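You operate a simulated robot arm through the tools that you are given. There is no shell and no other tool. Be economical: measure what you need, move in short steps, check, and stop when the job is done.

You run a simulated two-armed robot. Do the job below in one go: nothing can be reset, and whatever is moved stays where it is left.

Task
Coat the patch between the bay studs from the wax tin, with the yellow brush.
Fine: black floor panel aside on the dark trolley, then back on its ledge; brush in its cup.

The check looks at the end state, three seconds after you hand in, the way a careful person would. Anything else that was tipped, shoved, dropped, spilled or broken makes it a failure.

Robot
Two 7-joint arms with two-finger parallel grippers on one trunk, on a base that drives. Base frame: it is fixed to the floor where the robot stands at the start and does not move with it; the origin is under the middle of the robot, x ahead of it, y to its left, z up. Lengths are in m, angles in rad, forces in N, time in s.
The left shoulder is at the start at [0.05, 0.168, 1.182], the right one opposite. Places, roughly: dark trolley [0, -1.2, 0.8]; floor bay [0.5, 0, 0.9]; brush cup [0.7, 0.4, 1]; yellow pad [0, -1.5, 0.75]; teal pad [0.25, -4.75, 1]; teal brush [0.5, -4.5, 1]; beige floor panel [-1.5, -1.75, 0.25]. Payload 1.57 kg a hand.
The TCP of each hand is the grasp point between the finger pads, 0.03 m short of the fingertips. In the tool frame z runs along the fingers and y along their closing line. Largest opening 0.08 m; finger width 0.017, thickness 0.012; the body of the gripper, 0.04 by 0.082 m, starts 0.08 m behind the TCP.
Orientation is that of the tool frame in the base frame, as a unit quaternion [w, x, y, z]. With the fingers straight down and closing along the base's y, the tool's x points along the base's -x, its y along +y and its z along -z.

Tools
- The arms move only by the tool drive_tool. It takes "left_rows", "right_rows" or both (then of equal length, played together; a hand with none holds still); each is a list of rows, each an object (a shift or turn left out is 0, a gripper value left out holds the last) with "xyz": the shift along the tool's x, y, z in units of 200 mm (1.0 is 200 mm), a list of three; "rotation": the turn, a rotation vector about the tool's x, y, z in units of 60 degrees (1.0 is 60 degrees), a list of three. In form: [{"xyz": [tx, ty, tz], "rotation": [rx, ry, rz]}, ...]. A call has 1 to 20 rows; each row is the pose to reach, as a shift and turn from the pose commanded when the call began, along the tool's axes at that moment. "left_hand" and "right_hand" are, for a hand that has rows, the gripper command, from -1 (fully open) to 1 (shut), values between in proportion, set as the call begins (left out, the last holds). A call with a number of a shift or a turn outside -1 to 1 is refused whole. A row lasts 0.2 s, in which the tool goes at most 0.05 m and 0.15 rad; a call with a longer step from one row to the next is refused whole, and so is a gripper value outside its range. Where a pose cannot be reached the arm comes as near as it can. A force on the tool above 40 N (or 10 N above the force at the start of the call, whichever is more), or a blocked arm, ends the call early, and 0.2 s more pass. Each finger travels about 0.045 m/s and halts on what it meets, pressing with about 30 N; the grip force reading is that of the motor and also rises with nothing between the fingers. The clock runs only during rows and for 0.2 s after the last one: add rows that repeat a pose to give the fingers time. The reply holds the time, the measured pose of the TCP, the force on the tool along the base axes, the opening and the grip force, in the units named above and with some noise.
- Cameras (640 x 400 px; columns grow to the right, rows downward): "scene" is now at [0.1213, -0.0431, 1.4158]; the picture's right is [-0.45, -0.89, 0.00], its down [-0.30, 0.15, -0.94] and it looks along [0.84, -0.42, -0.33] (base axes); focal length 214 px, centre (320, 200). "left" rides on the left gripper at [0.072, 0.007, -0.122] in its tool frame; the picture's right is [-0.09, 1.00, 0.00], its down [-0.84, -0.08, -0.54] and it looks along [-0.54, -0.05, 0.84] (tool axes); focal length 238 px, centre (320, 200). "right" rides on the right gripper at [0.072, -0.007, -0.122] in its tool frame; the picture's right is [0.09, 1.00, 0.00], its down [-0.84, 0.08, -0.54] and it looks along [-0.54, 0.05, 0.84] (tool axes); focal length 238 px, centre (320, 200). There is no depth. A picture from a camera that has moved, and an enlarged one, comes with that camera's place and axes in the base frame and with its lens.
- camera(camera): a new picture of that camera. It takes no simulated time.
- raise_lower(by): slides the trunk up (or, below 0, down) by that many m; the arms and the scene camera ride with it, the base frame stays. It gives what a move gives, with no picture.
- roll_base(legs): drives the robot by 1 to 6 legs, each [ahead, left, turn to the left] in m, m and rad, along the robot's own axes; the way and the turn of a leg run together, so that a leg with both is an arc; at most 1.5 m and 3.142 rad a leg. The arms and the cameras ride along, it lands a little off, and it stops where it bumps. It gives what a move gives.
- head_to(pan, tilt): turns the head with the scene camera to pan (to the left, within 1.396 rad either way) and tilt (down, from -0.506 to 1.204), counted from straight ahead of the robot. It gives what a move gives.
- zoom(camera, box): a new picture of the part [left, top, right, bottom] of that camera's present view, enlarged. It takes no simulated time.
- job_done(): hands the job in; it is judged then, once.

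Go step by step. Nothing tells you exact positions but the pictures and the camera data: compare them with the known pose of the tool, close in by small moves and look again before you grip or let go. The budget is 120 turns and 92 pictures, counting those below and the enlarged ones. Unless the task says otherwise, let go and move clear before handing in, and close with one line.

The tools are called as name(argument=value, ...) on one line, values as JSON. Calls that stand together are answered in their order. drive_tool: Moves the arms, as the interface text tells. Its arguments: {"type":"object","properties":{"left_rows":{"type":"array"},"left_hand":{"type":"number"},"right_rows":{"type":"array"},"right_hand":{"type":"number"}},"required":[]} The other tools are called the same way: raise_lower (by) slides the trunk up or down; roll_base (legs) drives the base; head_to (pan, tilt) turns the head that bears the scene camera; camera (camera) takes a picture; zoom (camera, box) takes an enlarged picture of a part of a camera's view; job_done () hands the job in.

At the start:

```text
clock: 0.0
left_tool_pos: [0.3886, 0.1333, 1.3551]
left_ee_rot: [0.0, -0.001, 1.0, -0.001]
left_ft_force: [0.1, 0.6, -0.6]
left_width: 0.0799
left_gripper_force: 0.1
right_tool_pos: [0.3103, -0.1534, 1.3844]
right_ee_rot: [0.0, 0.0, 1.0, 0.0]
right_ft_force: [0.5, -0.3, -0.2]
right_width: 0.0799
right_gripper_force: 0.1
trunk travel left (down, up): [-0.35, 0.093]
robot x, y, heading: [0.0005, 0.0001, -0.001]
head pan, tilt: [-0.466, 0.34]
```

scene: 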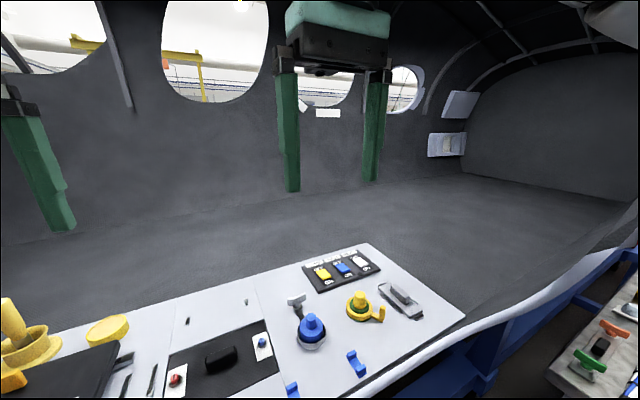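
right: 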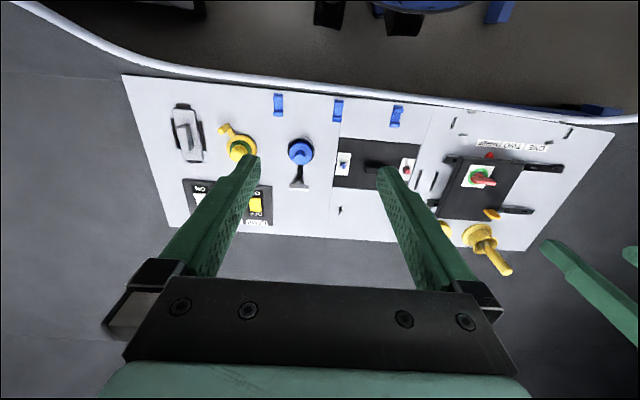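
left: 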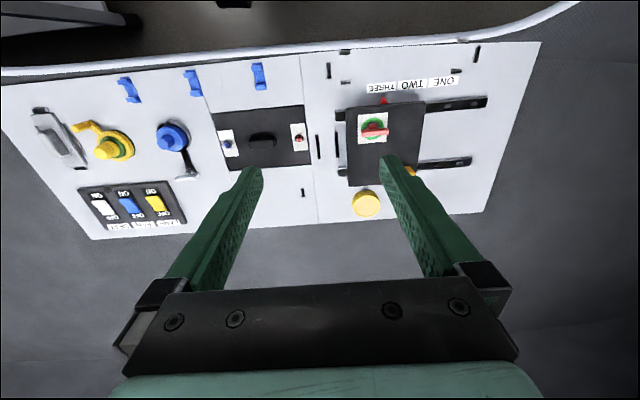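

I see a grey board ahead with a black panel with a handle, a yellow cup at left, and switches at right. I'll look closer and survey the surroundings first.

head_to(pan=0.2, tilt=0.8)

camera(camera="scene")

zoom(camera="left", box=[180, 40, 540, 265])

```text
clock: 1.0
left_tool_pos: [0.3888, 0.1347, 1.3544]
left_ee_rot: [-0.001, -0.001, 1.0, -0.001]
left_ft_force: [-0.2, -0.2, 0.3]
left_width: 0.0802
left_gripper_force: 0.1
right_tool_pos: [0.3116, -0.1545, 1.3864]
right_ee_rot: [0.001, 0.0, 1.0, 0.0]
right_ft_force: [0.0, 0.1, 0.3]
right_width: 0.0799
right_gripper_force: 0.0
trunk travel left (down, up): [-0.35, 0.093]
robot x, y, heading: [-0.0001, -0.0009, 0.002]
head pan, tilt: [0.201, 0.799]
```

```text
88 pictures are left
camera scene: at [0.1172, 0.0148, 1.3752], right [0.2, -0.98, 0.0], down [-0.7, -0.14, -0.7], along [0.68, 0.14, -0.72], focal length 214 px, centre (320, 200)
```

scene: 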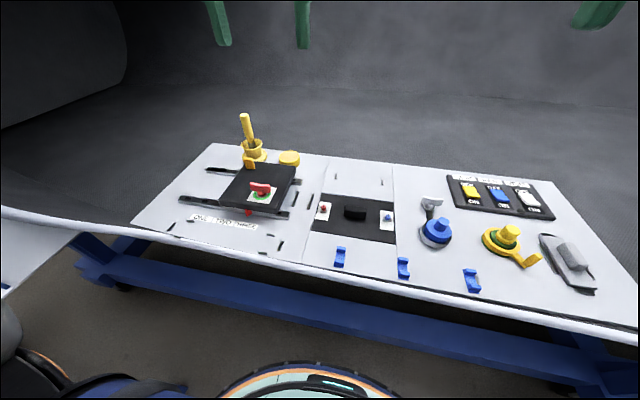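

```text
1.78 times, centred on (360, 152) of left
camera zoom: at [0.3155, 0.1414, 1.476], right [0.09, 1.0, 0.0], down [0.84, -0.08, 0.54], along [0.54, -0.05, -0.84], focal length 424 px, centre (249, 284)
```

zoom: 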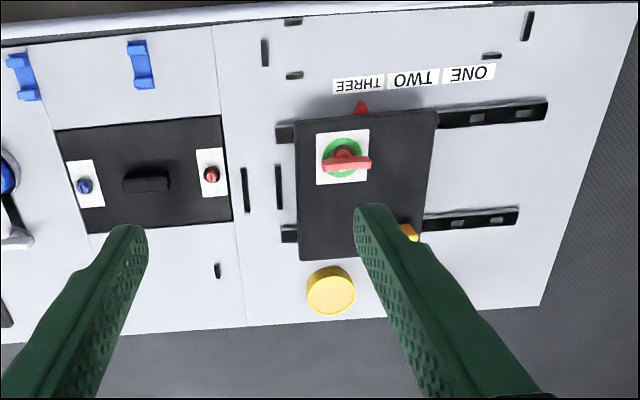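

The black centre plate with a handle looks like the floor panel, with the yellow cup with brush at the left and a yellow disc (tin?) beside it. Zooming for detail.

zoom(camera="scene", box=[290, 180, 418, 260])

zoom(camera="scene", box=[180, 100, 340, 230])

head_to(pan=-1.35, tilt=0.6)

camera(camera="scene")

```text
5.00 times, centred on (354, 220) of scene
camera zoom: at [0.1172, 0.0148, 1.3752], right [0.2, -0.98, 0.0], down [-0.7, -0.14, -0.7], along [0.68, 0.14, -0.72], focal length 1072 px, centre (150, 100)
```

zoom: 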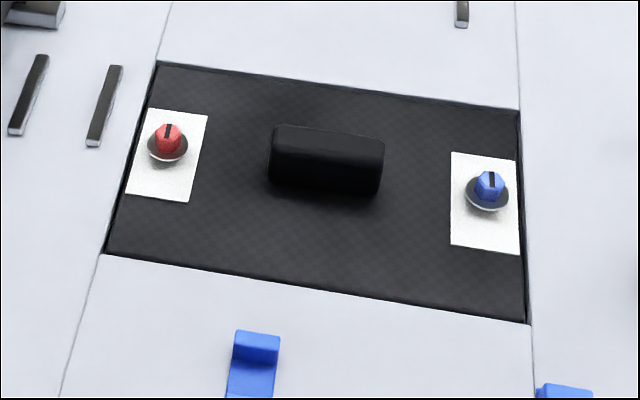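

```text
3.08 times, centred on (260, 165) of scene
camera zoom: at [0.1172, 0.0148, 1.3752], right [0.2, -0.98, 0.0], down [-0.7, -0.14, -0.7], along [0.68, 0.14, -0.72], focal length 660 px, centre (505, 308)
```

zoom: 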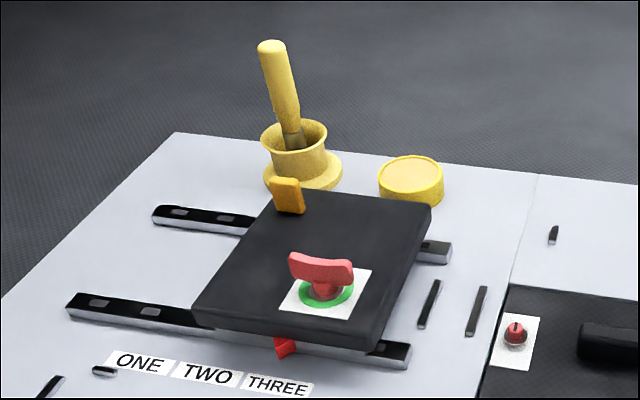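

```text
clock: 2.7
left_tool_pos: [0.3888, 0.1344, 1.3536]
left_ee_rot: [0.0, -0.001, 1.0, -0.001]
left_ft_force: [-0.4, 0.5, -0.3]
left_width: 0.0799
left_gripper_force: 0.1
right_tool_pos: [0.3112, -0.1539, 1.3845]
right_ee_rot: [0.0, 0.001, 1.0, 0.0]
right_ft_force: [-0.1, -0.5, -0.2]
right_width: 0.0799
right_gripper_force: 0.1
trunk travel left (down, up): [-0.35, 0.093]
robot x, y, heading: [0.0001, -0.001, -0.001]
head pan, tilt: [-1.349, 0.6]
```

```text
84 pictures are left
camera scene: at [0.0576, -0.0874, 1.392], right [-0.98, -0.22, 0.0], down [-0.12, 0.55, -0.83], along [0.18, -0.8, -0.56], focal length 214 px, centre (320, 200)
```

scene: 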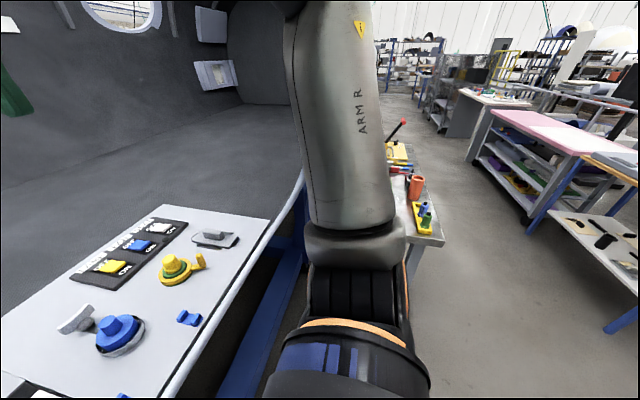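

The panel handle is at about (0.476, 0, 0.965). Now I back off and turn right to see the trolley behind the right arm.

roll_base(legs=[[-0.3, 0, 0], [0, 0, -0.9]])

head_to(pan=-0.5, tilt=0.5)

camera(camera="scene")

```text
clock: 7.0
left_tool_pos: [0.0483, -0.221, 1.3536]
left_ee_rot: [-0.001, 0.434, 0.901, -0.001]
left_ft_force: [-0.2, -0.2, -0.4]
left_width: 0.0799
left_gripper_force: 0.0
right_tool_pos: [-0.226, -0.34, 1.3848]
right_ee_rot: [0.0, 0.435, 0.901, 0.001]
right_ft_force: [0.1, 1.2, 0.1]
right_width: 0.08
right_gripper_force: 0.1
trunk travel left (down, up): [-0.35, 0.093]
robot x, y, heading: [-0.3003, 0.0001, -0.9]
head pan, tilt: [-1.349, 0.6]
```

```text
clock: 8.2
left_tool_pos: [0.0473, -0.22, 1.3538]
left_ee_rot: [-0.001, 0.433, 0.901, -0.002]
left_ft_force: [0.2, 0.2, -0.3]
left_width: 0.0798
left_gripper_force: 0.1
right_tool_pos: [-0.2259, -0.3395, 1.3854]
right_ee_rot: [0.0, 0.434, 0.901, 0.0]
right_ft_force: [0.1, -0.1, -0.4]
right_width: 0.0802
right_gripper_force: 0.0
trunk travel left (down, up): [-0.35, 0.093]
robot x, y, heading: [-0.3011, 0.0012, -0.899]
head pan, tilt: [-0.499, 0.499]
```

```text
83 pictures are left
camera scene: at [-0.2605, -0.1225, 1.4011], right [-0.99, -0.17, 0.0], down [-0.08, 0.47, -0.88], along [0.15, -0.86, -0.48], focal length 214 px, centre (320, 200)
```

scene: 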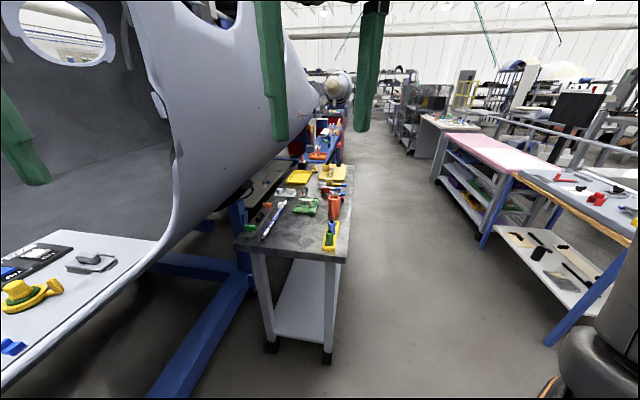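

zoom(camera="scene", box=[220, 110, 380, 270])

```text
2.50 times, centred on (300, 190) of scene
camera zoom: at [-0.2605, -0.1225, 1.4011], right [-0.99, -0.17, 0.0], down [-0.08, 0.47, -0.88], along [0.15, -0.86, -0.48], focal length 536 px, centre (370, 225)
```

zoom: 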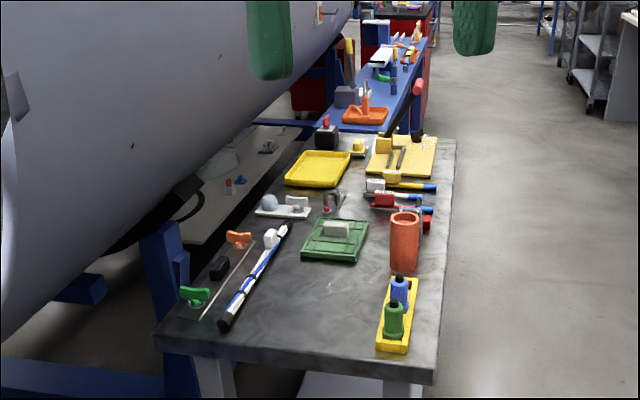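

The dark trolley spans about x −0.25..0.22, y −1.83..−0.75, z≈0.8, with a free area at its near end between the striped rod and the yellow tray. Returning to the bay for close looks at panel and tin.

roll_base(legs=[[0, 0, 0.9], [0.35, 0, 0]])

head_to(pan=0.3, tilt=0.9)

camera(camera="scene")

camera(camera="left")

```text
clock: 12.8
left_tool_pos: [0.4396, 0.1242, 1.3538]
left_ee_rot: [0.0, 0.006, 1.0, 0.0]
left_ft_force: [-0.2, 0.4, -0.8]
left_width: 0.0802
left_gripper_force: 0.1
right_tool_pos: [0.3586, -0.163, 1.3847]
right_ee_rot: [0.0, 0.007, 1.0, 0.0]
right_ft_force: [0.2, -1.1, -0.1]
right_width: 0.0802
right_gripper_force: 0.0
trunk travel left (down, up): [-0.35, 0.093]
robot x, y, heading: [0.0496, -0.0043, -0.012]
head pan, tilt: [-0.499, 0.499]
```

```text
clock: 13.9
left_tool_pos: [0.438, 0.1238, 1.3545]
left_ee_rot: [0.0, 0.006, 1.0, -0.001]
left_ft_force: [-0.5, 0.7, -0.3]
left_width: 0.0801
left_gripper_force: 0.0
right_tool_pos: [0.3564, -0.1627, 1.3855]
right_ee_rot: [0.001, 0.007, 1.0, -0.001]
right_ft_force: [-0.1, -0.4, -0.1]
right_width: 0.0801
right_gripper_force: 0.0
trunk travel left (down, up): [-0.35, 0.093]
robot x, y, heading: [0.0509, -0.0041, -0.012]
head pan, tilt: [0.3, 0.901]
```

```text
81 pictures are left
camera scene: at [0.1586, 0.0146, 1.3672], right [0.28, -0.96, 0.0], down [-0.75, -0.22, -0.62], along [0.6, 0.18, -0.78], focal length 214 px, centre (320, 200)
```

scene: 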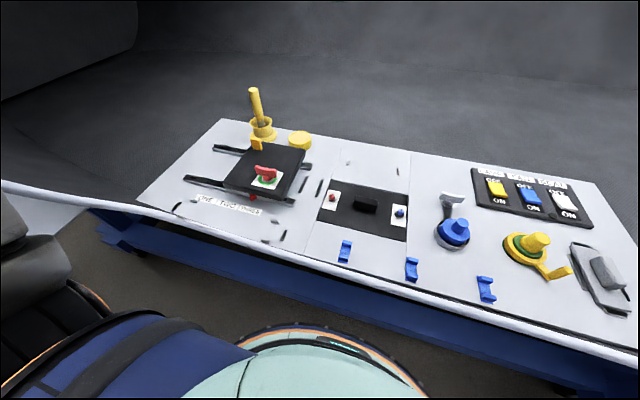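

```text
80 pictures are left
camera left: at [0.3655, 0.1321, 1.476], right [0.1, 0.99, 0.0], down [0.84, -0.09, 0.54], along [0.54, -0.06, -0.84], focal length 238 px, centre (320, 200)
```

left: 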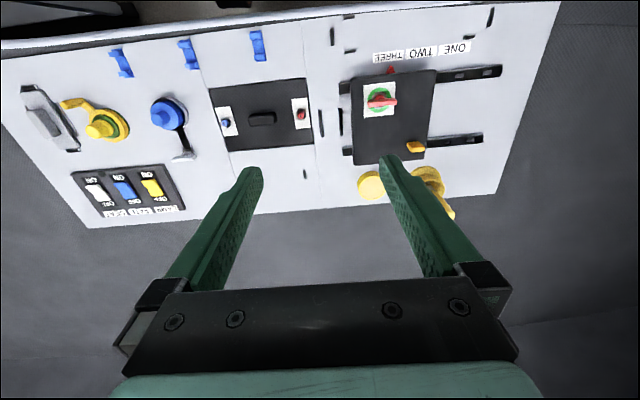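

Now I'll bring the right hand's camera close above the panel to look at the handle and its two knobs.

drive_tool(right_rows=[{"xyz": [-0.03, 0.13, 0.2]}, {"xyz": [-0.06, 0.26, 0.4]}, {"xyz": [-0.09, 0.39, 0.6]}, {"xyz": [-0.12, 0.52, 0.8]}, {"xyz": [-0.15, 0.65, 1.0]}, {"xyz": [-0.15, 0.65, 1.0]}], left_rows=[{"xyz": [0, 0.1, 0]}, {"xyz": [0, 0.2, 0]}, {"xyz": [0, 0.3, 0]}, {"xyz": [0, 0.4, 0]}, {"xyz": [0, 0.5, 0]}, {"xyz": [0, 0.5, 0]}])

drive_tool(right_rows=[{"xyz": [0, 0, 0.2]}, {"xyz": [0, 0, 0.4]}, {"xyz": [0, 0, 0.5]}, {"xyz": [0, 0, 0.5]}])

camera(camera="right")

camera(camera="left")

```text
clock: 15.3
left_tool_pos: [0.4387, 0.2227, 1.3532]
left_ee_rot: [0.0, 0.006, 1.0, 0.0]
left_ft_force: [-0.2, -0.2, -0.3]
left_width: 0.0801
left_gripper_force: 0.2
right_tool_pos: [0.3921, -0.0332, 1.188]
right_ee_rot: [0.0, 0.007, 1.0, 0.001]
right_ft_force: [-0.2, -0.2, 0.1]
right_width: 0.0801
right_gripper_force: 0.1
trunk travel left (down, up): [-0.35, 0.093]
robot x, y, heading: [0.0473, -0.0039, -0.009]
head pan, tilt: [0.3, 0.901]
```

```text
clock: 16.3
left_tool_pos: [0.4385, 0.2227, 1.3531]
left_ee_rot: [0.0, 0.006, 1.0, -0.001]
left_ft_force: [0.3, 0.3, 0.1]
left_width: 0.0803
left_gripper_force: 0.1
right_tool_pos: [0.3892, -0.0338, 1.0839]
right_ee_rot: [0.0, 0.007, 1.0, 0.0]
right_ft_force: [0.2, 0.5, 0.0]
right_width: 0.0798
right_gripper_force: 0.1
trunk travel left (down, up): [-0.35, 0.093]
robot x, y, heading: [0.0484, -0.0057, -0.012]
head pan, tilt: [0.3, 0.901]
```

```text
79 pictures are left
camera right: at [0.3169, -0.0376, 1.2053], right [-0.08, 1.0, 0.0], down [0.84, 0.07, 0.54], along [0.54, 0.04, -0.84], focal length 238 px, centre (320, 200)
```

right: 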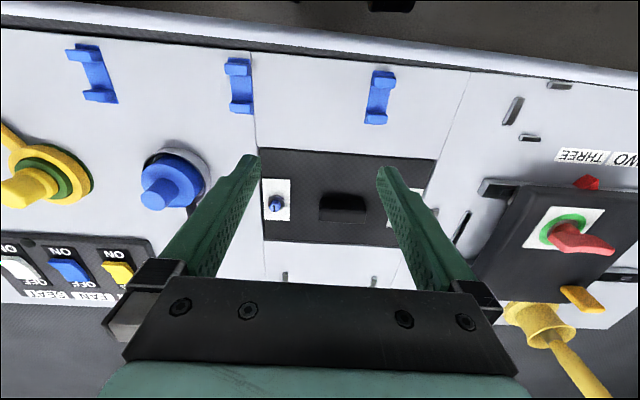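

```text
78 pictures are left
camera left: at [0.3664, 0.2315, 1.4751], right [0.1, 0.99, 0.0], down [0.84, -0.09, 0.54], along [0.54, -0.06, -0.84], focal length 238 px, centre (320, 200)
```

left: 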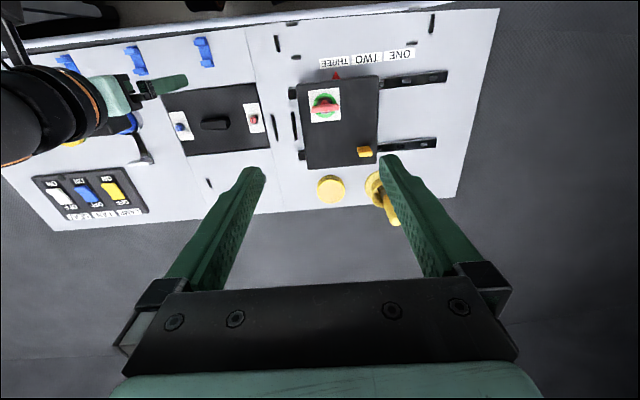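

zoom(camera="right", box=[250, 140, 440, 260])

zoom(camera="left", box=[160, 60, 420, 230])

```text
3.33 times, centred on (345, 200) of right
camera zoom: at [0.3169, -0.0376, 1.2053], right [-0.08, 1.0, 0.0], down [0.84, 0.07, 0.54], along [0.54, 0.04, -0.84], focal length 794 px, centre (237, 200)
```

zoom: 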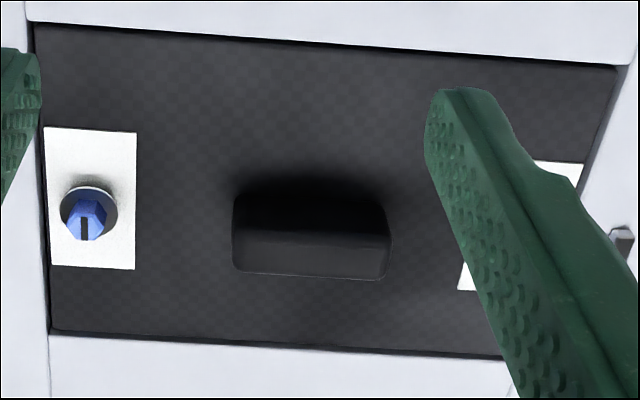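

```text
2.35 times, centred on (290, 145) of left
camera zoom: at [0.3664, 0.2315, 1.4751], right [0.1, 0.99, 0.0], down [0.84, -0.09, 0.54], along [0.54, -0.06, -0.84], focal length 561 px, centre (391, 329)
```

zoom: 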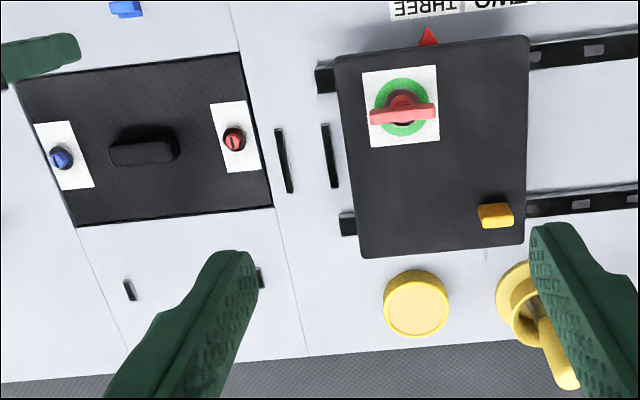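

The panel's top is at z≈0.957, centred (0.481, 0.0), and the handle is about 17 mm × 54 mm × 26 mm. I move the right hand over it, fingers closing along y.

drive_tool(right_rows=[{"xyz": [-0.15, 0.06, 0.05]}, {"xyz": [-0.3, 0.12, 0.1]}, {"xyz": [-0.46, 0.17, 0.12]}, {"xyz": [-0.46, 0.17, 0.2]}, {"xyz": [-0.46, 0.17, 0.2]}])

camera(camera="right")

zoom(camera="scene", box=[280, 130, 440, 270])

```text
clock: 17.5
left_tool_pos: [0.4397, 0.2236, 1.3536]
left_ee_rot: [0.0, 0.005, 1.0, -0.001]
left_ft_force: [0.6, 0.1, 0.3]
left_width: 0.0802
left_gripper_force: 0.1
right_tool_pos: [0.483, -0.0008, 1.0446]
right_ee_rot: [0.001, 0.007, 1.0, 0.0]
right_ft_force: [-0.4, 0.2, -0.5]
right_width: 0.0802
right_gripper_force: 0.1
trunk travel left (down, up): [-0.35, 0.093]
robot x, y, heading: [0.0481, -0.0078, -0.015]
head pan, tilt: [0.3, 0.901]
```

```text
75 pictures are left
camera right: at [0.4097, -0.0046, 1.1655], right [-0.08, 1.0, 0.0], down [0.84, 0.07, 0.54], along [0.54, 0.04, -0.84], focal length 238 px, centre (320, 200)
```

right: 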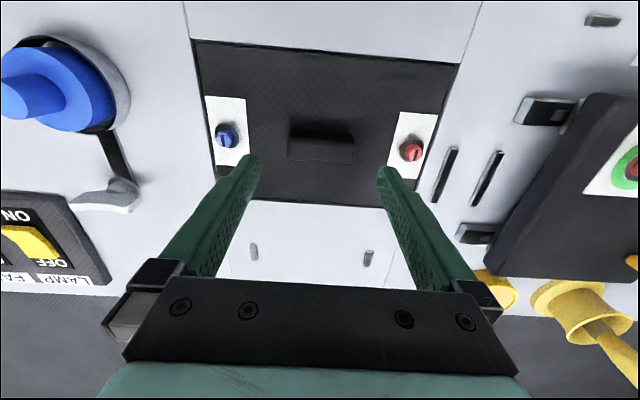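

```text
2.86 times, centred on (360, 200) of scene
camera zoom: at [0.1587, 0.0148, 1.3672], right [0.28, -0.96, 0.0], down [-0.75, -0.22, -0.62], along [0.6, 0.18, -0.78], focal length 613 px, centre (206, 200)
```

zoom: 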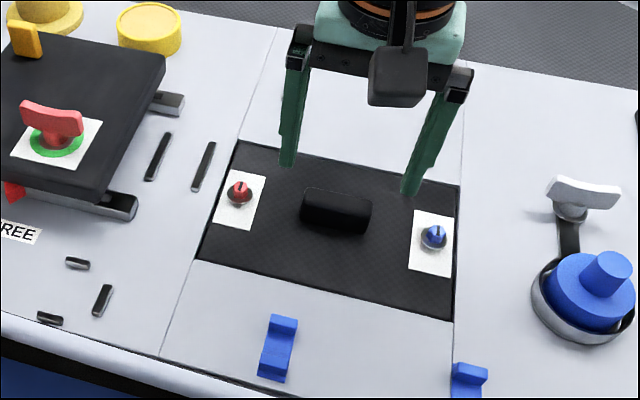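

Aligned (handle centre ≈ (0.482, 0.001)). Descending and gripping.

drive_tool(right_rows=[{"xyz": [0, 0.01, 0.1]}, {"xyz": [0, 0.01, 0.2]}, {"xyz": [0, 0.01, 0.265]}, {"xyz": [0, 0.01, 0.265]}])

camera(camera="right")

```text
clock: 18.5
left_tool_pos: [0.4395, 0.2244, 1.3533]
left_ee_rot: [0.0, 0.006, 1.0, -0.001]
left_ft_force: [-0.3, 0.1, -1.0]
left_width: 0.0803
left_gripper_force: 0.1
right_tool_pos: [0.4826, 0.0023, 0.9911]
right_ee_rot: [0.001, 0.007, 1.0, 0.0]
right_ft_force: [-0.9, -0.5, 0.6]
right_width: 0.0801
right_gripper_force: 0.0
trunk travel left (down, up): [-0.35, 0.093]
robot x, y, heading: [0.0469, -0.006, -0.019]
head pan, tilt: [0.3, 0.901]
```

```text
73 pictures are left
camera right: at [0.4098, -0.002, 1.1124], right [-0.08, 1.0, 0.0], down [0.84, 0.07, 0.54], along [0.54, 0.04, -0.84], focal length 238 px, centre (320, 200)
```

right: 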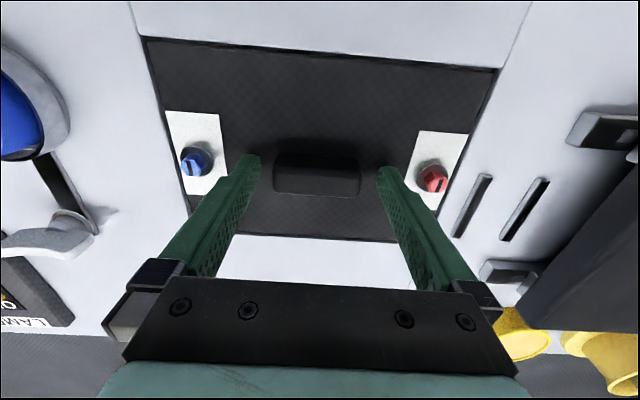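

drive_tool(right_rows=[{}, {}, {}, {}], right_hand=1)

camera(camera="right")

```text
clock: 19.5
left_tool_pos: [0.439, 0.2232, 1.3543]
left_ee_rot: [0.0, 0.006, 1.0, -0.001]
left_ft_force: [0.0, 0.2, -0.4]
left_width: 0.08
left_gripper_force: 0.0
right_tool_pos: [0.4815, 0.0023, 0.9908]
right_ee_rot: [0.001, 0.006, 1.0, -0.001]
right_ft_force: [-0.5, -1.0, -0.7]
right_width: 0.0558
right_gripper_force: 29.6
trunk travel left (down, up): [-0.35, 0.093]
robot x, y, heading: [0.0484, -0.0043, -0.015]
head pan, tilt: [0.3, 0.901]
```

```text
72 pictures are left
camera right: at [0.4099, -0.0021, 1.1125], right [-0.08, 1.0, 0.0], down [0.84, 0.07, 0.54], along [0.54, 0.04, -0.84], focal length 238 px, centre (320, 200)
```

right: 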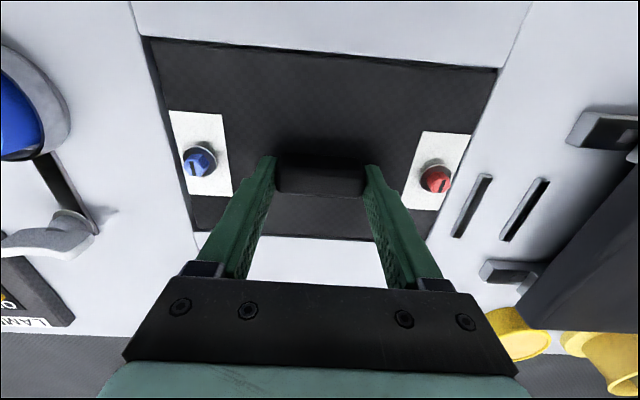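

Gripped at 56 mm. Trying a small straight lift, watching force.

drive_tool(right_rows=[{"xyz": [0, 0, -0.02]}, {"xyz": [0, 0, -0.05]}, {"xyz": [0, 0, -0.1]}, {"xyz": [0, 0, -0.1]}])

camera(camera="right")

zoom(camera="scene", box=[280, 130, 440, 270])

```text
clock: 20.5
left_tool_pos: [0.4398, 0.2241, 1.3529]
left_ee_rot: [0.001, 0.005, 1.0, -0.001]
left_ft_force: [-0.6, 0.6, -0.7]
left_width: 0.0798
left_gripper_force: 0.0
right_tool_pos: [0.482, 0.0021, 1.0107]
right_ee_rot: [0.001, 0.005, 1.0, -0.001]
right_ft_force: [0.3, 0.8, 1.5]
right_width: 0.0557
right_gripper_force: 30.5
trunk travel left (down, up): [-0.35, 0.093]
robot x, y, heading: [0.0504, -0.0065, -0.016]
head pan, tilt: [0.3, 0.901]
```

```text
71 pictures are left
camera right: at [0.4098, -0.0026, 1.1336], right [-0.08, 1.0, 0.0], down [0.84, 0.07, 0.54], along [0.54, 0.04, -0.84], focal length 238 px, centre (320, 200)
```

right: 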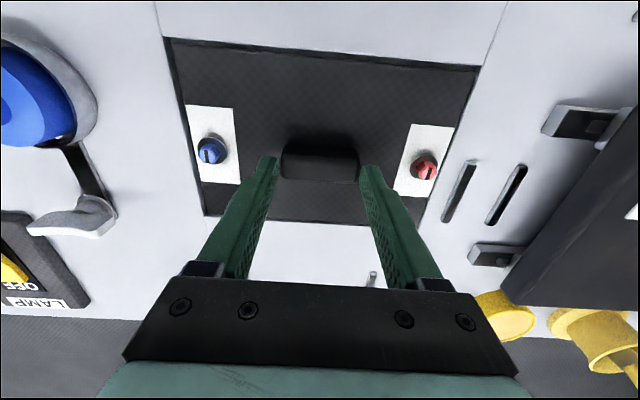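

```text
2.86 times, centred on (360, 200) of scene
camera zoom: at [0.1586, 0.0147, 1.3673], right [0.28, -0.96, 0.0], down [-0.75, -0.22, -0.62], along [0.6, 0.18, -0.78], focal length 613 px, centre (206, 200)
```

zoom: 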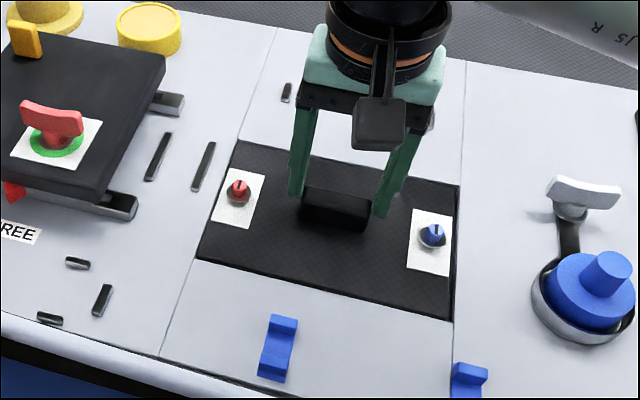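

The fingers slid up the handle and the panel stayed put, so it may be held by the two slotted knobs. I'll open, rise and look closer.

drive_tool(right_rows=[{}, {}, {"xyz": [0, 0, -0.1]}, {"xyz": [0, -0.1, -0.2]}, {"xyz": [0.1, -0.2, -0.3]}, {"xyz": [0.1, -0.2, -0.3]}], right_hand=-1)

zoom(camera="right", box=[180, 80, 480, 260])

zoom(camera="scene", box=[320, 180, 420, 242])

```text
clock: 21.9
left_tool_pos: [0.4394, 0.2239, 1.3533]
left_ee_rot: [-0.001, 0.006, 1.0, -0.001]
left_ft_force: [1.2, -0.8, 0.5]
left_width: 0.0799
left_gripper_force: 0.0
right_tool_pos: [0.4628, -0.0384, 1.0719]
right_ee_rot: [0.0, 0.008, 1.0, 0.001]
right_ft_force: [-0.3, -1.1, -0.6]
right_width: 0.08
right_gripper_force: 0.1
trunk travel left (down, up): [-0.35, 0.093]
robot x, y, heading: [0.0482, -0.0046, -0.015]
head pan, tilt: [0.3, 0.901]
```

```text
2.13 times, centred on (330, 170) of right
camera zoom: at [0.3896, -0.0416, 1.1938], right [-0.08, 1.0, 0.0], down [0.84, 0.07, 0.54], along [0.54, 0.04, -0.84], focal length 508 px, centre (299, 264)
```

zoom: 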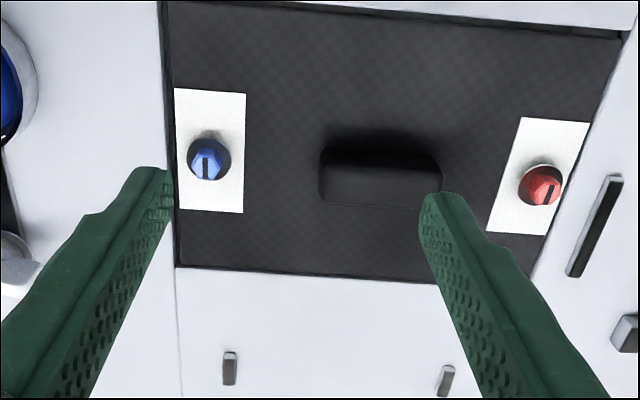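

```text
6.40 times, centred on (370, 211) of scene
camera zoom: at [0.1589, 0.0148, 1.3672], right [0.28, -0.96, 0.0], down [-0.75, -0.22, -0.62], along [0.6, 0.18, -0.78], focal length 1373 px, centre (0, 130)
```

zoom: 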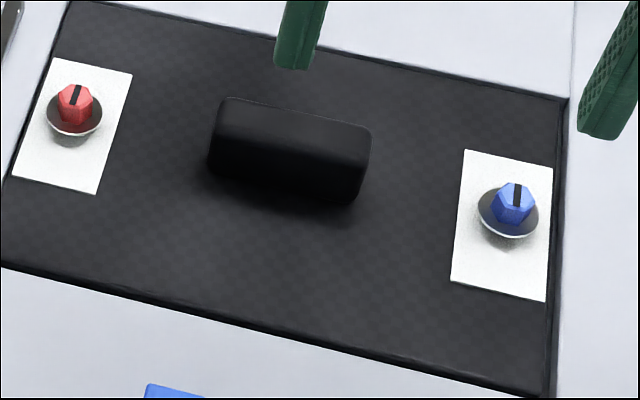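

The knobs have pointer marks; before touching them I re-grip the handle fully and lift just slightly to read the actual holding force.

drive_tool(right_rows=[{"xyz": [-0.1, 0.2, 0.1]}, {"xyz": [-0.1, 0.2, 0.25]}, {"xyz": [-0.1, 0.2, 0.405]}, {"xyz": [-0.1, 0.2, 0.41]}])

drive_tool(right_rows=[{}, {}, {}, {}, {}, {}], right_hand=1)

drive_tool(right_rows=[{"xyz": [0, 0, -0.02]}])

drive_tool(right_rows=[{"xyz": [0, 0, -0.01]}])

drive_tool(right_rows=[{"xyz": [0, 0, -0.02]}])

camera(camera="right")

```text
clock: 22.9
left_tool_pos: [0.4388, 0.2234, 1.3524]
left_ee_rot: [0.0, 0.006, 1.0, 0.0]
left_ft_force: [0.2, -0.4, 0.1]
left_width: 0.0801
left_gripper_force: 0.1
right_tool_pos: [0.4817, 0.0009, 0.991]
right_ee_rot: [0.001, 0.007, 1.0, 0.002]
right_ft_force: [1.1, 0.6, 2.4]
right_width: 0.0797
right_gripper_force: 0.1
trunk travel left (down, up): [-0.35, 0.093]
robot x, y, heading: [0.0488, -0.0059, -0.017]
head pan, tilt: [0.3, 0.901]
```

```text
clock: 24.3
left_tool_pos: [0.4404, 0.2223, 1.3532]
left_ee_rot: [0.0, 0.006, 1.0, -0.001]
left_ft_force: [0.0, -1.0, -0.5]
left_width: 0.08
left_gripper_force: 0.1
right_tool_pos: [0.4812, 0.0002, 0.9894]
right_ee_rot: [0.0, 0.007, 1.0, 0.001]
right_ft_force: [-0.5, -1.5, 1.3]
right_width: 0.0556
right_gripper_force: 30.0
trunk travel left (down, up): [-0.35, 0.093]
robot x, y, heading: [0.0493, -0.0049, -0.014]
head pan, tilt: [0.3, 0.901]
```

```text
clock: 24.7
left_tool_pos: [0.4391, 0.2222, 1.3519]
left_ee_rot: [0.0, 0.006, 1.0, -0.001]
left_ft_force: [0.5, 0.0, 0.6]
left_width: 0.0802
left_gripper_force: 0.0
right_tool_pos: [0.4819, 0.0015, 0.9936]
right_ee_rot: [0.0, 0.007, 1.0, 0.001]
right_ft_force: [-0.1, 0.6, -3.3]
right_width: 0.0557
right_gripper_force: 30.3
trunk travel left (down, up): [-0.35, 0.093]
robot x, y, heading: [0.0496, -0.0052, -0.012]
head pan, tilt: [0.3, 0.901]
```

```text
clock: 25.1
left_tool_pos: [0.4397, 0.2233, 1.3528]
left_ee_rot: [0.0, 0.006, 1.0, -0.001]
left_ft_force: [0.4, -1.0, 0.3]
left_width: 0.0802
left_gripper_force: 0.1
right_tool_pos: [0.481, 0.0007, 0.9954]
right_ee_rot: [0.0, 0.006, 1.0, 0.0]
right_ft_force: [0.1, -0.5, -2.8]
right_width: 0.0557
right_gripper_force: 30.6
trunk travel left (down, up): [-0.35, 0.093]
robot x, y, heading: [0.0504, -0.0034, -0.015]
head pan, tilt: [0.3, 0.901]
```

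```text
clock: 25.5
left_tool_pos: [0.4404, 0.2232, 1.3534]
left_ee_rot: [0.0, 0.006, 1.0, -0.001]
left_ft_force: [-0.6, 0.2, -0.2]
left_width: 0.0801
left_gripper_force: 0.0
right_tool_pos: [0.4826, 0.0018, 1.0004]
right_ee_rot: [0.001, 0.008, 1.0, 0.0]
right_ft_force: [0.1, 0.1, -4.7]
right_width: 0.0557
right_gripper_force: 29.7
trunk travel left (down, up): [-0.35, 0.093]
robot x, y, heading: [0.0487, -0.0054, -0.015]
head pan, tilt: [0.3, 0.901]
```

```text
67 pictures are left
camera right: at [0.4102, -0.0026, 1.122], right [-0.08, 1.0, 0.0], down [0.84, 0.07, 0.54], along [0.54, 0.04, -0.84], focal length 238 px, centre (320, 200)
```

right: 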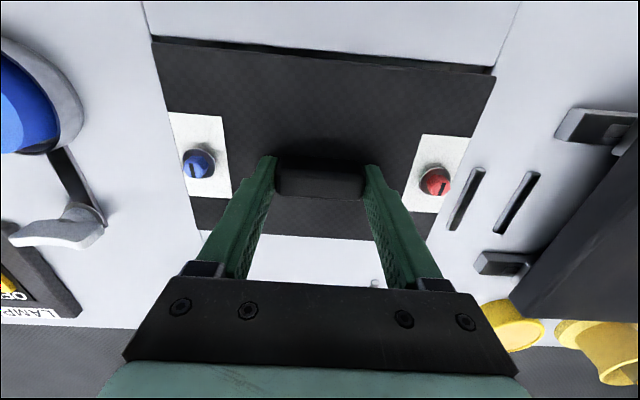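

The panel is actually lifting (about 5 N weight). Continue slowly.

drive_tool(right_rows=[{"xyz": [0, 0, -0.01]}, {"xyz": [0, 0, -0.02]}, {"xyz": [0, 0, -0.03]}, {"xyz": [0, 0, -0.04]}, {"xyz": [0, 0, -0.05]}, {"xyz": [0, 0, -0.06]}, {"xyz": [0, 0, -0.07]}, {"xyz": [0, 0, -0.08]}])

camera(camera="right")

zoom(camera="scene", box=[280, 130, 440, 270])

```text
clock: 27.3
left_tool_pos: [0.44, 0.2234, 1.3538]
left_ee_rot: [0.0, 0.007, 1.0, -0.001]
left_ft_force: [-0.8, 0.8, -0.4]
left_width: 0.0801
left_gripper_force: 0.1
right_tool_pos: [0.4835, 0.0021, 1.0167]
right_ee_rot: [0.001, 0.006, 1.0, 0.001]
right_ft_force: [0.4, -0.1, -3.2]
right_width: 0.0557
right_gripper_force: 29.9
trunk travel left (down, up): [-0.35, 0.093]
robot x, y, heading: [0.0513, -0.003, -0.013]
head pan, tilt: [0.3, 0.901]
```

```text
66 pictures are left
camera right: at [0.4105, -0.0017, 1.138], right [-0.08, 1.0, 0.0], down [0.84, 0.07, 0.54], along [0.54, 0.04, -0.84], focal length 238 px, centre (320, 200)
```

right: 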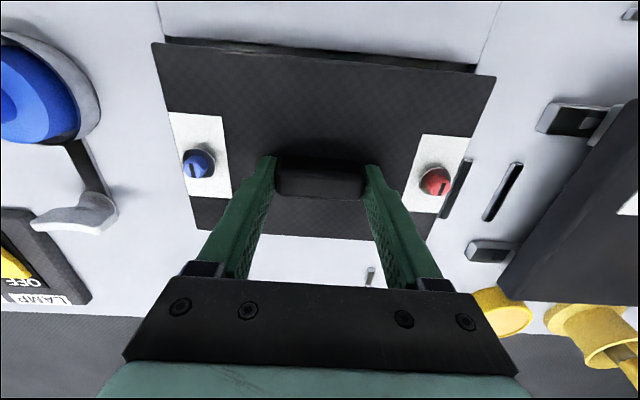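

```text
2.86 times, centred on (360, 200) of scene
camera zoom: at [0.1589, 0.0146, 1.3672], right [0.28, -0.96, 0.0], down [-0.75, -0.22, -0.62], along [0.6, 0.18, -0.78], focal length 613 px, centre (206, 200)
```

zoom: 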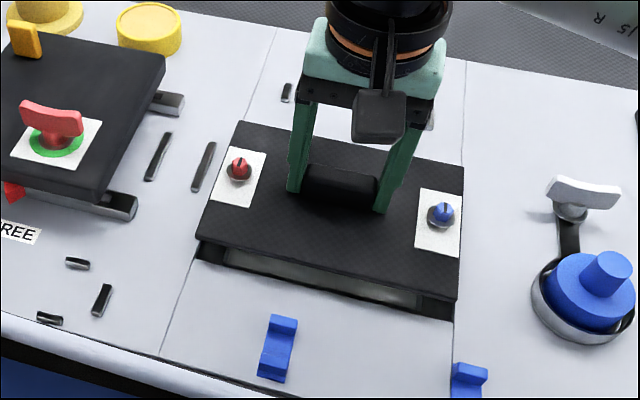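

The panel with its knobs comes up free. Lifting higher slowly, then I'll look into the bay.

drive_tool(right_rows=[{"xyz": [0, 0, -0.04]}, {"xyz": [0, 0, -0.08]}, {"xyz": [0, 0, -0.12]}, {"xyz": [0, 0, -0.16]}, {"xyz": [0, 0, -0.2]}, {"xyz": [0, 0, -0.25]}, {"xyz": [0, 0, -0.3]}, {"xyz": [0, 0, -0.35]}, {"xyz": [0, 0, -0.4]}, {"xyz": [0, 0, -0.45]}, {"xyz": [0, 0, -0.5]}, {"xyz": [0, 0, -0.55]}, {"xyz": [0, 0, -0.6]}])

camera(camera="scene")

camera(camera="left")

```text
clock: 30.1
left_tool_pos: [0.4404, 0.2228, 1.3536]
left_ee_rot: [0.0, 0.006, 1.0, -0.001]
left_ft_force: [0.9, 0.3, -0.7]
left_width: 0.08
left_gripper_force: 0.0
right_tool_pos: [0.482, 0.002, 1.1382]
right_ee_rot: [-0.001, 0.006, 1.0, -0.001]
right_ft_force: [0.4, 0.0, -3.1]
right_width: 0.0556
right_gripper_force: 29.5
trunk travel left (down, up): [-0.35, 0.093]
robot x, y, heading: [0.0486, -0.0046, -0.011]
head pan, tilt: [0.3, 0.901]
```

```text
64 pictures are left
camera scene: at [0.1588, 0.0147, 1.3672], right [0.28, -0.96, 0.0], down [-0.75, -0.22, -0.62], along [0.6, 0.18, -0.78], focal length 214 px, centre (320, 200)
```

scene: 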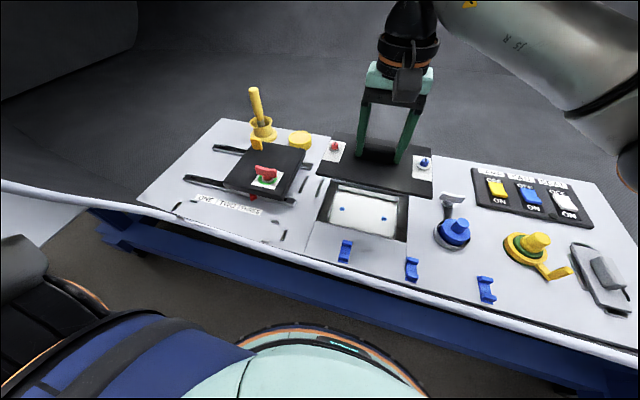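

```text
63 pictures are left
camera left: at [0.3667, 0.2315, 1.475], right [0.1, 0.99, 0.0], down [0.84, -0.09, 0.54], along [0.54, -0.06, -0.84], focal length 238 px, centre (320, 200)
```

left: 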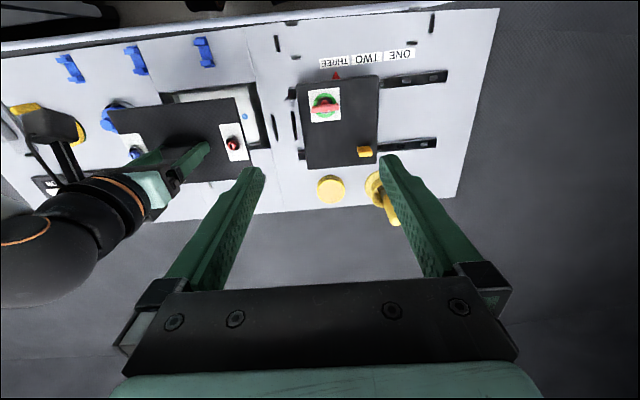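

The bay shows two blue studs with a patch between. Now I take the panel to the trolley's free near end (target centre ≈ (−0.02, −0.89)).

roll_base(legs=[[-0.4, 0, 0], [0, 0, -1.56], [0.2, 0.32, 0]])

head_to(pan=0.0, tilt=0.75)

camera(camera="scene")

```text
clock: 38.1
left_tool_pos: [0.1366, -0.5321, 1.3607]
left_ee_rot: [0.009, 0.726, 0.687, 0.009]
left_ft_force: [-3.0, 2.2, -0.1]
left_width: 0.0802
left_gripper_force: 0.1
right_tool_pos: [-0.0653, -0.5953, 1.1408]
right_ee_rot: [0.005, 0.704, 0.71, -0.003]
right_ft_force: [0.1, 0.6, -3.3]
right_width: 0.0557
right_gripper_force: 29.8
trunk travel left (down, up): [-0.35, 0.093]
robot x, y, heading: [-0.0819, -0.1697, -1.561]
head pan, tilt: [0.3, 0.901]
stopped in leg 3: the force on the tool passed its limit (the readings are from after the stop); the commanded pose is now the measured one
```

```text
clock: 38.9
left_tool_pos: [0.1365, -0.5331, 1.3606]
left_ee_rot: [0.008, 0.726, 0.687, 0.008]
left_ft_force: [-6.9, 10.4, -7.4]
left_width: 0.08
left_gripper_force: 0.0
right_tool_pos: [-0.066, -0.5942, 1.142]
right_ee_rot: [0.005, 0.705, 0.709, -0.003]
right_ft_force: [1.2, 0.1, -3.3]
right_width: 0.0554
right_gripper_force: 29.6
trunk travel left (down, up): [-0.35, 0.093]
robot x, y, heading: [-0.0745, -0.1662, -1.562]
head pan, tilt: [0.0, 0.75]
```

```text
62 pictures are left
camera scene: at [-0.0831, -0.2822, 1.3803], right [-1.0, -0.01, 0.0], down [0.0, 0.67, -0.74], along [0.01, -0.74, -0.67], focal length 214 px, centre (320, 200)
```

scene: 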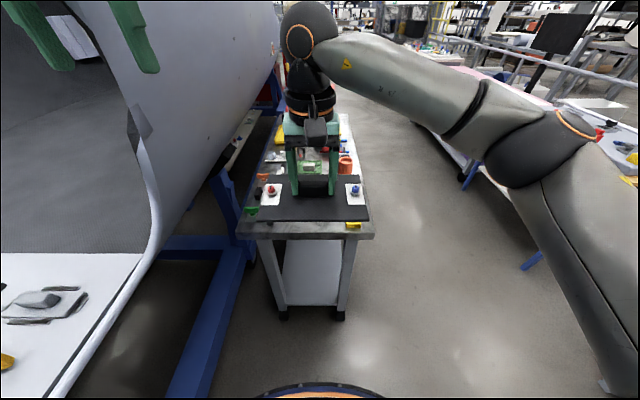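

The left hand touched the fuselage lip. I back off to the right, then tuck the left arm inward.

roll_base(legs=[[-0.05, -0.1, 0]])

head_to(pan=0.6, tilt=0.2)

camera(camera="scene")

```text
clock: 40.1
left_tool_pos: [0.0419, -0.4972, 1.3553]
left_ee_rot: [0.002, 0.723, 0.691, 0.011]
left_ft_force: [-0.5, -0.3, -0.3]
left_width: 0.0802
left_gripper_force: 0.1
right_tool_pos: [-0.1623, -0.5554, 1.1377]
right_ee_rot: [0.001, 0.705, 0.71, -0.001]
right_ft_force: [0.3, -0.2, -3.5]
right_width: 0.0555
right_gripper_force: 30.1
trunk travel left (down, up): [-0.35, 0.093]
robot x, y, heading: [-0.1779, -0.1239, -1.569]
head pan, tilt: [0.0, 0.75]
```

```text
clock: 41.1
left_tool_pos: [0.0436, -0.4986, 1.3542]
left_ee_rot: [0.001, 0.723, 0.69, 0.012]
left_ft_force: [0.1, 0.5, 0.4]
left_width: 0.08
left_gripper_force: 0.1
right_tool_pos: [-0.1622, -0.5565, 1.1367]
right_ee_rot: [0.0, 0.705, 0.709, 0.001]
right_ft_force: [-1.0, 0.9, -3.1]
right_width: 0.0557
right_gripper_force: 30.0
trunk travel left (down, up): [-0.35, 0.093]
robot x, y, heading: [-0.1754, -0.1234, -1.569]
head pan, tilt: [0.6, 0.201]
```

```text
61 pictures are left
camera scene: at [-0.1263, -0.2404, 1.4287], right [-0.82, -0.57, 0.0], down [-0.11, 0.16, -0.98], along [0.56, -0.81, -0.2], focal length 214 px, centre (320, 200)
```

scene: 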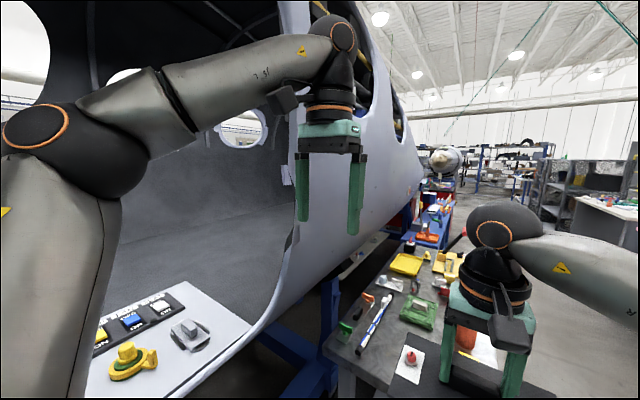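

drive_tool(left_rows=[{"xyz": [0.2, 0, 0]}, {"xyz": [0.4, 0, 0]}, {"xyz": [0.6, 0, 0]}, {"xyz": [0.8, 0, 0]}, {"xyz": [1.0, 0, 0]}, {"xyz": [1.0, 0, 0]}])

head_to(pan=0.9, tilt=0.5)

camera(camera="scene")

```text
clock: 42.5
left_tool_pos: [0.019, -0.3085, 1.3209]
left_ee_rot: [0.001, 0.723, 0.691, 0.011]
left_ft_force: [0.0, -0.4, -0.1]
left_width: 0.0797
left_gripper_force: 0.0
left hand out of reach, approached as far as the arm can: row 2, 3, 4, 5, 6
right_tool_pos: [-0.1625, -0.5549, 1.1366]
right_ee_rot: [0.0, 0.705, 0.71, 0.0]
right_ft_force: [0.0, 0.9, -3.2]
right_width: 0.0554
right_gripper_force: 30.1
trunk travel left (down, up): [-0.35, 0.093]
robot x, y, heading: [-0.1762, -0.1227, -1.564]
head pan, tilt: [0.6, 0.201]
```

```text
clock: 43.3
left_tool_pos: [0.0198, -0.308, 1.3219]
left_ee_rot: [0.002, 0.723, 0.691, 0.011]
left_ft_force: [0.0, 1.0, 0.2]
left_width: 0.0799
left_gripper_force: 0.1
right_tool_pos: [-0.1637, -0.5541, 1.1371]
right_ee_rot: [-0.001, 0.705, 0.709, 0.0]
right_ft_force: [0.2, 0.1, -3.2]
right_width: 0.0556
right_gripper_force: 30.2
trunk travel left (down, up): [-0.35, 0.093]
robot x, y, heading: [-0.1775, -0.1268, -1.569]
head pan, tilt: [0.901, 0.499]
```

```text
60 pictures are left
camera scene: at [-0.1078, -0.2199, 1.4011], right [-0.62, -0.79, 0.0], down [-0.38, 0.3, -0.88], along [0.69, -0.54, -0.48], focal length 214 px, centre (320, 200)
```

scene: 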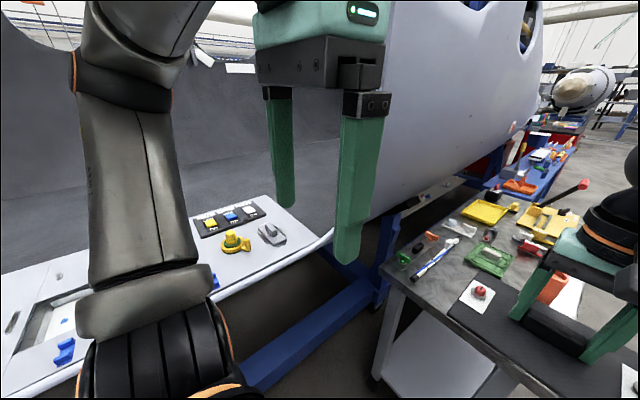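

Left hand is tucked. Driving forward to the trolley, keeping well away from the hull.

roll_base(legs=[[0.27, 0.03, 0]])

head_to(pan=0.1, tilt=0.95)

camera(camera="scene")

camera(camera="left")

```text
clock: 45.3
left_tool_pos: [0.0501, -0.5631, 1.3223]
left_ee_rot: [0.011, 0.726, 0.688, 0.007]
left_ft_force: [-0.9, -0.3, -0.5]
left_width: 0.08
left_gripper_force: 0.1
right_tool_pos: [-0.1308, -0.8158, 1.1382]
right_ee_rot: [0.001, 0.703, 0.711, -0.001]
right_ft_force: [0.0, 0.2, -3.2]
right_width: 0.0558
right_gripper_force: 29.3
trunk travel left (down, up): [-0.35, 0.093]
robot x, y, heading: [-0.1477, -0.3862, -1.562]
head pan, tilt: [0.901, 0.499]
stopped in leg 1: the robot was blocked; the commanded pose is now the measured one
```

```text
clock: 46.4
left_tool_pos: [0.0504, -0.5642, 1.3225]
left_ee_rot: [0.009, 0.724, 0.689, 0.007]
left_ft_force: [0.5, 1.3, -0.3]
left_width: 0.08
left_gripper_force: 0.1
right_tool_pos: [-0.1311, -0.8147, 1.1391]
right_ee_rot: [0.002, 0.704, 0.711, -0.001]
right_ft_force: [0.0, 0.4, -2.8]
right_width: 0.0556
right_gripper_force: 29.9
trunk travel left (down, up): [-0.35, 0.093]
robot x, y, heading: [-0.1453, -0.3858, -1.563]
head pan, tilt: [0.099, 0.949]
```

```text
59 pictures are left
camera scene: at [-0.1412, -0.4946, 1.3642], right [-0.99, -0.11, 0.0], down [-0.09, 0.81, -0.59], along [0.06, -0.58, -0.81], focal length 214 px, centre (320, 200)
```

scene: 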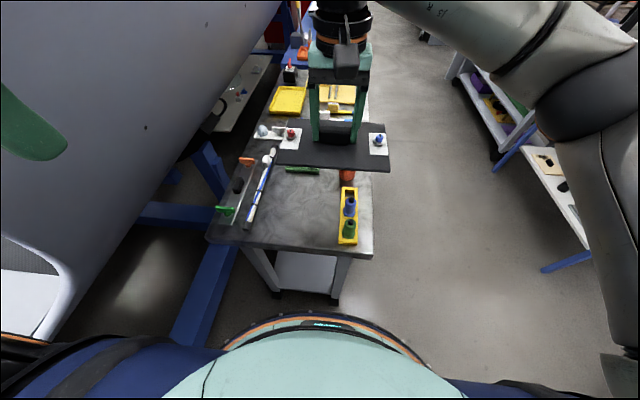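

```text
58 pictures are left
camera left: at [0.0565, -0.4911, 1.444], right [0.99, -0.14, 0.02], down [-0.13, -0.83, 0.54], along [-0.06, -0.54, -0.84], focal length 238 px, centre (320, 200)
```

left: 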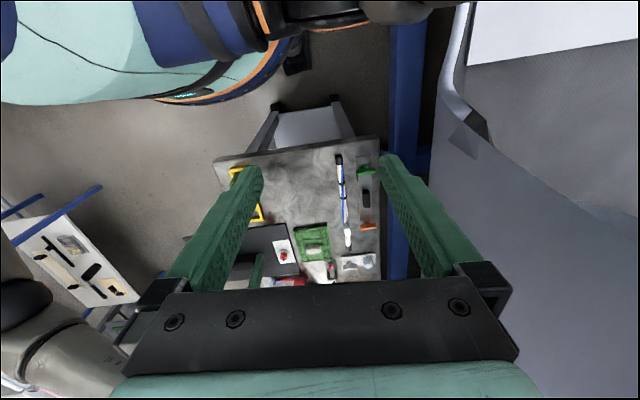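

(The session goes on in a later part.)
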